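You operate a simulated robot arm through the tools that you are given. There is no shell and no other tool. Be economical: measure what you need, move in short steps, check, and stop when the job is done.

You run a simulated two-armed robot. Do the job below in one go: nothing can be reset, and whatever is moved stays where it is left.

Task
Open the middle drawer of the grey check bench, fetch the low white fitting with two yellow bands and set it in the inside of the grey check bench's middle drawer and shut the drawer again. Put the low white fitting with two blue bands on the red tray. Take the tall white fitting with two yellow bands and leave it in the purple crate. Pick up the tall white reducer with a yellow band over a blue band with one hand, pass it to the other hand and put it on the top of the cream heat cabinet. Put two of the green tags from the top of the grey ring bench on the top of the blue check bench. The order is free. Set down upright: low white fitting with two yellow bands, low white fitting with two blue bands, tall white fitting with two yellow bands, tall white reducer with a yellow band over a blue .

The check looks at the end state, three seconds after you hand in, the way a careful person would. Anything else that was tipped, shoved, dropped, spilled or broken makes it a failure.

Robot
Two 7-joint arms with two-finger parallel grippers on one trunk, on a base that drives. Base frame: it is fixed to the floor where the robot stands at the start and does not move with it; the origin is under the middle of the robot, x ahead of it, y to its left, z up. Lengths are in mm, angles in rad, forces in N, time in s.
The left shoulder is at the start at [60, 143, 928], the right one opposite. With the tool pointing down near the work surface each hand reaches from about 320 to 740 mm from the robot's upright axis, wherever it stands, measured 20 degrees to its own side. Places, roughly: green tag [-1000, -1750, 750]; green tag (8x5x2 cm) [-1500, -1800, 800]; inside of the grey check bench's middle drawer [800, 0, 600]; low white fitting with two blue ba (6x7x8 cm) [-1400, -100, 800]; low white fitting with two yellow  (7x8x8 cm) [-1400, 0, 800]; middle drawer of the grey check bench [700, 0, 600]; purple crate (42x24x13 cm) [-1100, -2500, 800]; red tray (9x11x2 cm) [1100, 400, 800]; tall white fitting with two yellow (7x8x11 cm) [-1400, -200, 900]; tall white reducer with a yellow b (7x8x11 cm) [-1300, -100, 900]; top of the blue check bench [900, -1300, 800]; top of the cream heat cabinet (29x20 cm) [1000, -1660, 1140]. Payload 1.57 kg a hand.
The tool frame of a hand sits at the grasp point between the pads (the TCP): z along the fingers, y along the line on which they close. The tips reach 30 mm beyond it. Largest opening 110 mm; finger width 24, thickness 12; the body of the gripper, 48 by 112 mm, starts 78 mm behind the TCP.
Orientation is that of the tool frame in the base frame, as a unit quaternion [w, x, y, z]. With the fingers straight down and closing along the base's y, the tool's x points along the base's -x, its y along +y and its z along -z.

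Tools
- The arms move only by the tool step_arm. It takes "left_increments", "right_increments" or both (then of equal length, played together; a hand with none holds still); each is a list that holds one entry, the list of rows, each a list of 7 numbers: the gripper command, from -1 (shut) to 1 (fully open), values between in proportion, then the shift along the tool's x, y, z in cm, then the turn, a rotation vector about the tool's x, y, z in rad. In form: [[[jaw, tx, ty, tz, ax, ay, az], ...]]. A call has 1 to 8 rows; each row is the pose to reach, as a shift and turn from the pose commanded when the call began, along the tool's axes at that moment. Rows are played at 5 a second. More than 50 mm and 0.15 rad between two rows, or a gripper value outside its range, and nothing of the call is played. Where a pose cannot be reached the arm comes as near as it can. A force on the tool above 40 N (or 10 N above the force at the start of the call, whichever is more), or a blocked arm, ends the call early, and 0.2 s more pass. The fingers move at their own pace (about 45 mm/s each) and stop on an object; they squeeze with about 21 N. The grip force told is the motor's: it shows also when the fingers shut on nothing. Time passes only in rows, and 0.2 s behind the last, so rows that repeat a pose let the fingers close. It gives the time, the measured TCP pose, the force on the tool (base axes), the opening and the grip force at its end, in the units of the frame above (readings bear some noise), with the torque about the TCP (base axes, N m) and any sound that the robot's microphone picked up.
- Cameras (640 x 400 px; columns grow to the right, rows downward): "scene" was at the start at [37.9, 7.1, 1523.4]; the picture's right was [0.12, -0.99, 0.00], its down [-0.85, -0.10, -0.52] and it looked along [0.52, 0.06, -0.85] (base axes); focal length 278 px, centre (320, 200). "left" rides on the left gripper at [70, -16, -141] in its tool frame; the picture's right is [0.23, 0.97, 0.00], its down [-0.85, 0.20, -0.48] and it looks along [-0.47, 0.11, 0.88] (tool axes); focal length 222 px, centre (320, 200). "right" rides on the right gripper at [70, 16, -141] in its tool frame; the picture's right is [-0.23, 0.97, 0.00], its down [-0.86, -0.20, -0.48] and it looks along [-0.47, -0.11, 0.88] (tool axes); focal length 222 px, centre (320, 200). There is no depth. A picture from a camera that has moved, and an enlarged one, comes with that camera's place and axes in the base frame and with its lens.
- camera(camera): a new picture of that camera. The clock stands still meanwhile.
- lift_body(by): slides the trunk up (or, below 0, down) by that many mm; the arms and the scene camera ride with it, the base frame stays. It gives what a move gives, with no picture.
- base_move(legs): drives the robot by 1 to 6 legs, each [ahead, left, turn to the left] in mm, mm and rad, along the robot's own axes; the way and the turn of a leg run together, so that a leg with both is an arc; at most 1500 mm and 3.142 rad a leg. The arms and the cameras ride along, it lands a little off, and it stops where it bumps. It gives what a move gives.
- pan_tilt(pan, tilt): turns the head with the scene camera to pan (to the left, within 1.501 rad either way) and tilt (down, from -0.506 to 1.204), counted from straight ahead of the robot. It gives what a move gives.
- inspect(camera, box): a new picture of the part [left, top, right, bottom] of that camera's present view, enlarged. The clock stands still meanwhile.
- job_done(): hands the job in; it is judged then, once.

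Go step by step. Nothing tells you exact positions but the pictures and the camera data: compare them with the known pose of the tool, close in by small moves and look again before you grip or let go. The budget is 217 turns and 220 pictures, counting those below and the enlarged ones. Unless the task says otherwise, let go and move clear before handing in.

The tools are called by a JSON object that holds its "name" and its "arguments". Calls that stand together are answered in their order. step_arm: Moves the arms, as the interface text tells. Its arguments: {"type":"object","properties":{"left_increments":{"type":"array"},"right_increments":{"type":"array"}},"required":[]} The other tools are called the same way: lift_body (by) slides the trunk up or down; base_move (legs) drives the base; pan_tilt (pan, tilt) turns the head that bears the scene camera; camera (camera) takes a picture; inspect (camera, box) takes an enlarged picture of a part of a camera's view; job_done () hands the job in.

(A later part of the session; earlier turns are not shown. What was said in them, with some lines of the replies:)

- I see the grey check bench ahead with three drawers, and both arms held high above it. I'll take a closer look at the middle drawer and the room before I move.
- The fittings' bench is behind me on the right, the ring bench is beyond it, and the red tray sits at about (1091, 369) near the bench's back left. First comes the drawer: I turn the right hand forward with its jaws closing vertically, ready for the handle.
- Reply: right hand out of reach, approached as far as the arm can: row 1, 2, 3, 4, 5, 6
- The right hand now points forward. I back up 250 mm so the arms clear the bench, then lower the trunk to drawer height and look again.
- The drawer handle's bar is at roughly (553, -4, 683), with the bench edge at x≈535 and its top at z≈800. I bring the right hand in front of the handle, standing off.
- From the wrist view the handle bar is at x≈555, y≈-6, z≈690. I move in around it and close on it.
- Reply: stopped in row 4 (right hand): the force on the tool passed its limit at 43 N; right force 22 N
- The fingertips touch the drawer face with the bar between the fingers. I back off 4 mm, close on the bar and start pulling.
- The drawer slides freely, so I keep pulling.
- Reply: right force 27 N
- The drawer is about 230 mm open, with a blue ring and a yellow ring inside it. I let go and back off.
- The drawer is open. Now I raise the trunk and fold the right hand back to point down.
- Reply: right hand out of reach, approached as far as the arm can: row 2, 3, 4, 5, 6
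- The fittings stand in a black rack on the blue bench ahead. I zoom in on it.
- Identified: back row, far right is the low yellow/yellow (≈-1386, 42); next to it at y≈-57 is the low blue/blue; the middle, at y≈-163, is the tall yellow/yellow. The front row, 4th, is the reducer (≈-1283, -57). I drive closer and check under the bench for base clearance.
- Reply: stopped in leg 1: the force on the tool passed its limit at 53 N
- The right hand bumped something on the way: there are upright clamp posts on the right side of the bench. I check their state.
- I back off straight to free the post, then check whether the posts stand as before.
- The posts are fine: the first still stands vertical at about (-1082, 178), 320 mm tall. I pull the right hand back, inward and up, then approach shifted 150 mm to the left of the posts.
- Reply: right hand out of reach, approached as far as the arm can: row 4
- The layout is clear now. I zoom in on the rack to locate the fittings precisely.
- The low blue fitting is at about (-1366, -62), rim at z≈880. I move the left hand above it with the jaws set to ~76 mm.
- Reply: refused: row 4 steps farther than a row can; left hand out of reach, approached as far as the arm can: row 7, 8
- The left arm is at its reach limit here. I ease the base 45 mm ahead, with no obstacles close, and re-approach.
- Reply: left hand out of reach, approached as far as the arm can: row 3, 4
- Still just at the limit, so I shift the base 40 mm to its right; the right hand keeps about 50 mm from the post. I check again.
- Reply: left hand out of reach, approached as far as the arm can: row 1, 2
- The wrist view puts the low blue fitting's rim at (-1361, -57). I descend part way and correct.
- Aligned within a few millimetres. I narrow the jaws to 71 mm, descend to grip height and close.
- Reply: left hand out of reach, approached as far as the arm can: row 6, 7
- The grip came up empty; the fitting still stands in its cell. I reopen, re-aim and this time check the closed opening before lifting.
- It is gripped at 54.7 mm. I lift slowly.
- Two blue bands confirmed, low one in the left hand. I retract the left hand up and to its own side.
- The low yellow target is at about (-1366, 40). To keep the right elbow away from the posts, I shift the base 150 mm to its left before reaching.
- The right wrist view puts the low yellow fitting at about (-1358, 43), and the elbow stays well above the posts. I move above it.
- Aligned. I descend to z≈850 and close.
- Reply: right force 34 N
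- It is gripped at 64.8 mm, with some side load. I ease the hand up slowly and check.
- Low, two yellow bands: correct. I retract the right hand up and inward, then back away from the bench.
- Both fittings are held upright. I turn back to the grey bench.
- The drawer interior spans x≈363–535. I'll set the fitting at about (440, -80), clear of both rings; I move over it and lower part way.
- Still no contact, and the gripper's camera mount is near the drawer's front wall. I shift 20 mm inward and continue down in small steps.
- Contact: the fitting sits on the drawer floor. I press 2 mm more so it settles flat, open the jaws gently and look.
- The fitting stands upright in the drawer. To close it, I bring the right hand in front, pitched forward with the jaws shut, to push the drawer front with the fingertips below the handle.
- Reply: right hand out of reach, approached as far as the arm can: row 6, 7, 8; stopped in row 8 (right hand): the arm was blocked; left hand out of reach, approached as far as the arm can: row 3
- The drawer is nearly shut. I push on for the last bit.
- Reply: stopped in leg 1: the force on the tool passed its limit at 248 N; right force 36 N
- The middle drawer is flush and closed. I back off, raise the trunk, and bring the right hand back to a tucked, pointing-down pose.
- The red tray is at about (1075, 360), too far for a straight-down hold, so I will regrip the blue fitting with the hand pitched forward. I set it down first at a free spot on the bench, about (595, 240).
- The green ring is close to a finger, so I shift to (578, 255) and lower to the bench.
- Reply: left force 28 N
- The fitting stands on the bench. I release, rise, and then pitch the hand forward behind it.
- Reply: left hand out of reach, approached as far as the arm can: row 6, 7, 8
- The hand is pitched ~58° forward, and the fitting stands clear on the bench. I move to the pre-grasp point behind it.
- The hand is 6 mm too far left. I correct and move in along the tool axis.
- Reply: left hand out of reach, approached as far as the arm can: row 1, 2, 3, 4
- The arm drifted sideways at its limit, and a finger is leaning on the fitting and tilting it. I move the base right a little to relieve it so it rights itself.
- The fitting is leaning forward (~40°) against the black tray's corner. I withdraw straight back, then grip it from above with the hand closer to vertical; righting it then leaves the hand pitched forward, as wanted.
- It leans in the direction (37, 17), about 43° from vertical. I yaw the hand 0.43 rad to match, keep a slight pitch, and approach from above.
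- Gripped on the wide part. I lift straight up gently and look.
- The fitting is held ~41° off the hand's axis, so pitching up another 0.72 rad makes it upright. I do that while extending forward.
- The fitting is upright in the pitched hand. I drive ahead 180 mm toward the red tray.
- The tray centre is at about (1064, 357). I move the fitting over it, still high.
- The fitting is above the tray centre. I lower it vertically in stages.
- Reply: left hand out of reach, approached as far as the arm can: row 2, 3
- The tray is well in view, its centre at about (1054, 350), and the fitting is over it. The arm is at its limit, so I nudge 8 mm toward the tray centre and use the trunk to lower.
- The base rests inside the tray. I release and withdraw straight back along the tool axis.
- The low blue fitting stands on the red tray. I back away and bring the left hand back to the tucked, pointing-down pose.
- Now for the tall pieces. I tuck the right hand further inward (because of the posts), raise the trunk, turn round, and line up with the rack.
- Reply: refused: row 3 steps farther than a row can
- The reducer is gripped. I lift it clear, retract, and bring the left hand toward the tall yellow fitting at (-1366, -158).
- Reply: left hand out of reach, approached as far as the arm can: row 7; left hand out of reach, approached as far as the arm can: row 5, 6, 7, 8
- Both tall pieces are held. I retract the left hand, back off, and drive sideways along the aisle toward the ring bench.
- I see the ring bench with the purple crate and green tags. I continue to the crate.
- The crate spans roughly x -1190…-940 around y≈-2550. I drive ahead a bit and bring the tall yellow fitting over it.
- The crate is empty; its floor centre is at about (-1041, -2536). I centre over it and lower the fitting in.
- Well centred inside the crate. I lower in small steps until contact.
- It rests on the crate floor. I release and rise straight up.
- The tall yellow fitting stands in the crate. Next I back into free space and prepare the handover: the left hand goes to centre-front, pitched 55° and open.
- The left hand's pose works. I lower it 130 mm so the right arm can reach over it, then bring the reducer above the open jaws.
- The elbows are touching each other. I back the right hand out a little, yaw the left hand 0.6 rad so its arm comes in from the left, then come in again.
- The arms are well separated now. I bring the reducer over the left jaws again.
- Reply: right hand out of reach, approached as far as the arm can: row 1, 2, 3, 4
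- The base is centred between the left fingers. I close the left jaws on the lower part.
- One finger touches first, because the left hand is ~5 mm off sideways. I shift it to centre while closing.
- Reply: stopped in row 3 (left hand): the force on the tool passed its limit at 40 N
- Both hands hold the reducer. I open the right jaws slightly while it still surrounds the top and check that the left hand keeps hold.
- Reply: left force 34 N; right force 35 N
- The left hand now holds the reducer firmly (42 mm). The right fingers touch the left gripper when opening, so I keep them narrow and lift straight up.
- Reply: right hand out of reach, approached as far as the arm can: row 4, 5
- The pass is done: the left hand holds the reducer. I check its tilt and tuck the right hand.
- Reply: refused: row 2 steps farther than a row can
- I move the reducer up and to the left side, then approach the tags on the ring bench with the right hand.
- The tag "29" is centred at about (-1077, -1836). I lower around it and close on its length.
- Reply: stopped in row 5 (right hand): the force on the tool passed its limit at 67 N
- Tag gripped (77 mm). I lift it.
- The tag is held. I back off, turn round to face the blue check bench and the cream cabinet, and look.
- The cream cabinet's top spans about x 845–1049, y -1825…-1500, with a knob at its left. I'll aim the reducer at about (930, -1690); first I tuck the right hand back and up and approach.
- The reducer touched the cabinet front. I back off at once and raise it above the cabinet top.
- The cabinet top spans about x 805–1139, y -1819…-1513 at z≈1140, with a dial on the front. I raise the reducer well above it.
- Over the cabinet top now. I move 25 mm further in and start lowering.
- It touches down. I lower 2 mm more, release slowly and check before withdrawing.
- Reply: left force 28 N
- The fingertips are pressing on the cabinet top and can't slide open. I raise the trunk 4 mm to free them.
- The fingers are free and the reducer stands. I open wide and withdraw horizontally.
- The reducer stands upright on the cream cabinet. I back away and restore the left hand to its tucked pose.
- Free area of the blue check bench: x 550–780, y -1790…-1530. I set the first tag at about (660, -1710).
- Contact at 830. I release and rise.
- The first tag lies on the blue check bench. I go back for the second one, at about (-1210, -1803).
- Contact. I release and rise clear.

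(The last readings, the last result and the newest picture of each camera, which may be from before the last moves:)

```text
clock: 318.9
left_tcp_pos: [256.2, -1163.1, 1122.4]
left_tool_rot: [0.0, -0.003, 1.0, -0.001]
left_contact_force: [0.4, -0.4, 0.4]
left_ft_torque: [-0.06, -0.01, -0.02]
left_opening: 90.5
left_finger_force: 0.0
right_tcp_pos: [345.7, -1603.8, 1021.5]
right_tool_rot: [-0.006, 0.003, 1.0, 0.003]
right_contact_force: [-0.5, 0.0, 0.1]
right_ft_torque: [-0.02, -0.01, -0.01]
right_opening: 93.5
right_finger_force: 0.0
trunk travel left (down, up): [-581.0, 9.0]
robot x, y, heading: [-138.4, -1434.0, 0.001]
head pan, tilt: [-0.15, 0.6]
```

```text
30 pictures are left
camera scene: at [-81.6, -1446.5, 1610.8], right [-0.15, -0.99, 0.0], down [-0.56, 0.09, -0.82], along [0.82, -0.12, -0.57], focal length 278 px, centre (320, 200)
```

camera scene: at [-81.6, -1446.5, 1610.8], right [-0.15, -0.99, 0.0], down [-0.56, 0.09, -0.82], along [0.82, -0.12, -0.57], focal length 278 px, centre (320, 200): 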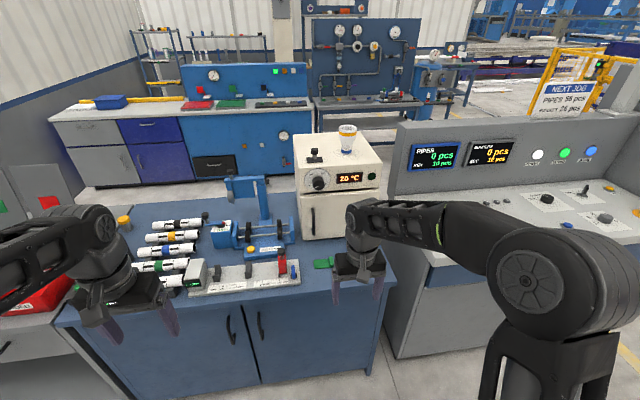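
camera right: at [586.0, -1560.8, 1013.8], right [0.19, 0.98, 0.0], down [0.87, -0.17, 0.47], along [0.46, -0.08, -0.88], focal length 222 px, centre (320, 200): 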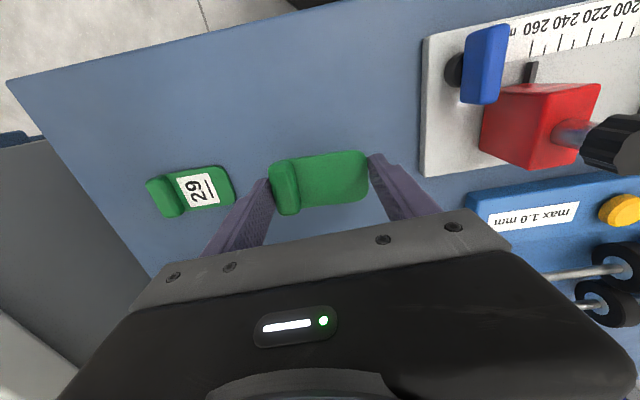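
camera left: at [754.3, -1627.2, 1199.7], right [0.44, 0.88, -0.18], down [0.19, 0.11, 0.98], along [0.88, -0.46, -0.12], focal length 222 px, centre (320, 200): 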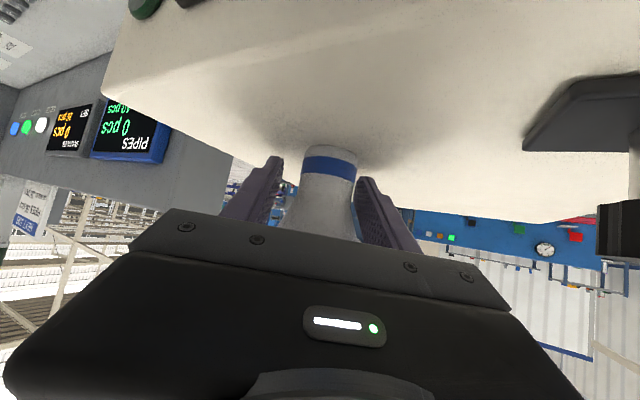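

{"name": "inspect", "arguments": {"camera": "scene", "box": [280, 110, 420, 210]}}

{"name": "pan_tilt", "arguments": {"pan": 0.95, "tilt": 0.5}}

{"name": "inspect", "arguments": {"camera": "scene", "box": [160, 80, 480, 280]}}

```text
4.00 times, centred on (350, 160) of scene
camera zoom: at [-81.6, -1446.5, 1610.8], right [-0.15, -0.99, 0.0], down [-0.56, 0.09, -0.82], along [0.82, -0.12, -0.57], focal length 1111 px, centre (200, 360)
```

zoom: 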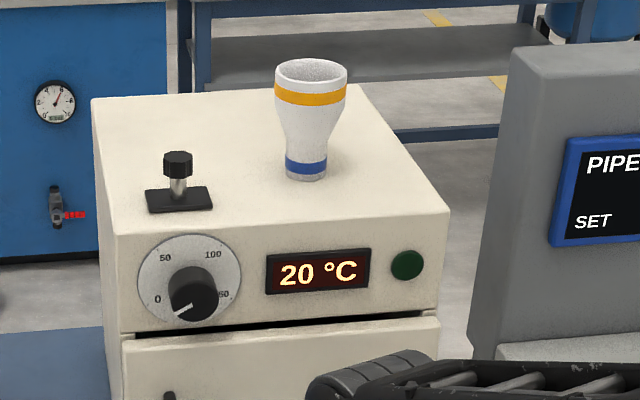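

```text
clock: 320.2
left_tcp_pos: [255.8, -1163.1, 1121.9]
left_tool_rot: [0.001, -0.002, 1.0, -0.001]
left_contact_force: [-0.4, 0.5, 0.8]
left_ft_torque: [-0.01, -0.01, -0.03]
left_opening: 91.0
left_finger_force: 0.1
right_tcp_pos: [346.0, -1603.1, 1021.4]
right_tool_rot: [-0.006, 0.003, 1.0, 0.004]
right_contact_force: [0.1, -0.6, -0.4]
right_ft_torque: [0.0, 0.0, 0.0]
right_opening: 93.4
right_finger_force: 0.0
trunk travel left (down, up): [-581.0, 9.0]
robot x, y, heading: [-139.6, -1433.0, -0.001]
head pan, tilt: [0.949, 0.499]
```

```text
2.00 times, centred on (320, 180) of scene
camera zoom: at [-115.9, -1359.4, 1619.9], right [0.81, -0.58, 0.0], down [-0.28, -0.39, -0.88], along [0.51, 0.71, -0.48], focal length 555 px, centre (320, 240)
```

zoom: 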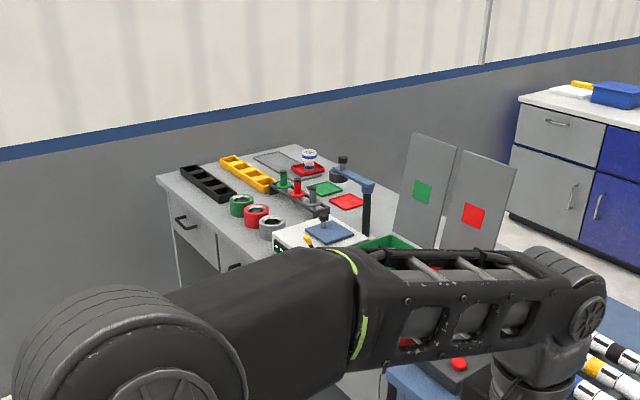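

{"name": "camera", "arguments": {"camera": "right"}}

{"name": "pan_tilt", "arguments": {"pan": -0.3, "tilt": 0.8}}

{"name": "camera", "arguments": {"camera": "scene"}}

```text
27 pictures are left
camera right: at [279.2, -1587.9, 1163.9], right [0.23, 0.97, 0.0], down [0.86, -0.21, 0.47], along [0.45, -0.11, -0.88], focal length 222 px, centre (320, 200)
```

right: 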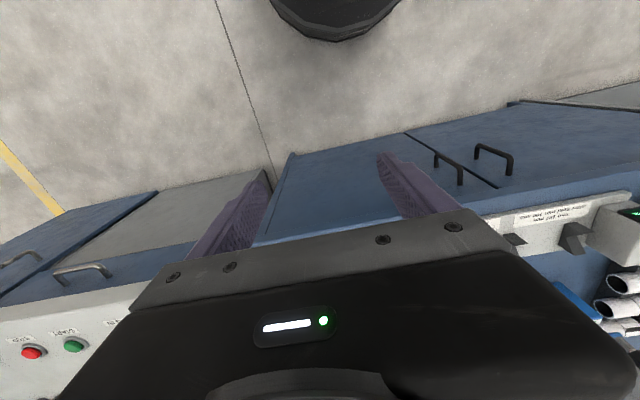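

```text
clock: 321.6
left_tcp_pos: [256.1, -1162.2, 1122.4]
left_tool_rot: [0.0, -0.003, 1.0, 0.0]
left_contact_force: [-0.9, 0.6, 0.4]
left_ft_torque: [-0.03, 0.0, -0.01]
left_opening: 90.9
left_finger_force: 0.0
right_tcp_pos: [346.2, -1603.6, 1021.6]
right_tool_rot: [-0.007, 0.003, 1.0, 0.003]
right_contact_force: [0.0, 0.6, -0.5]
right_ft_torque: [-0.01, -0.01, 0.06]
right_opening: 93.6
right_finger_force: 0.0
trunk travel left (down, up): [-581.0, 9.0]
robot x, y, heading: [-138.6, -1431.0, -0.002]
head pan, tilt: [-0.3, 0.799]
```

```text
26 pictures are left
camera scene: at [-91.9, -1457.1, 1594.0], right [-0.3, -0.96, 0.0], down [-0.68, 0.21, -0.7], along [0.67, -0.21, -0.72], focal length 278 px, centre (320, 200)
```

scene: 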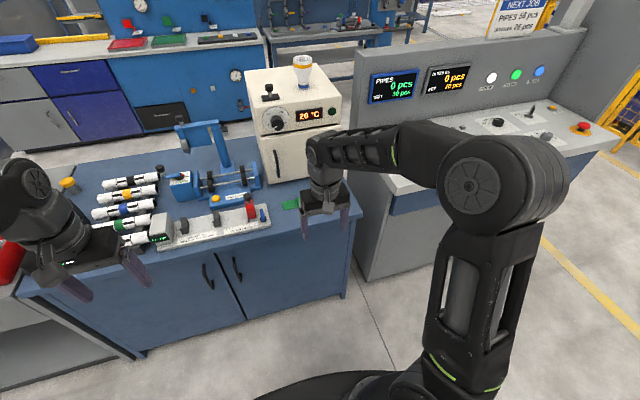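

The tags lie on the blue check bench and the reducer stands on the cabinet. The crate, the red tray and the closed drawer were each checked in earlier views. I hand in.

{"name": "job_done", "arguments": {}}

```text
The job is handed in.
```

The job is handed in. Each item was in its place when I last saw it:
- **Low two-yellow fitting:** upright in the middle drawer, which is shut.
- **Low two-blue fitting:** upright on the red tray. It tipped over once on the grey bench while I was changing my grip.
- **Tall two-yellow fitting:** upright in the purple crate.
- **Reducer:** passed from the right hand to the left, and upright on the cream cabinet. It bumped the cabinet front lightly on the way in.
- **Two green tags:** on the blue check bench.

The right hand also bumped a clamp post on the fittings bench early on; it still stands. The drawer took a hard push of about 248 N at the end of its travel when I shut it.
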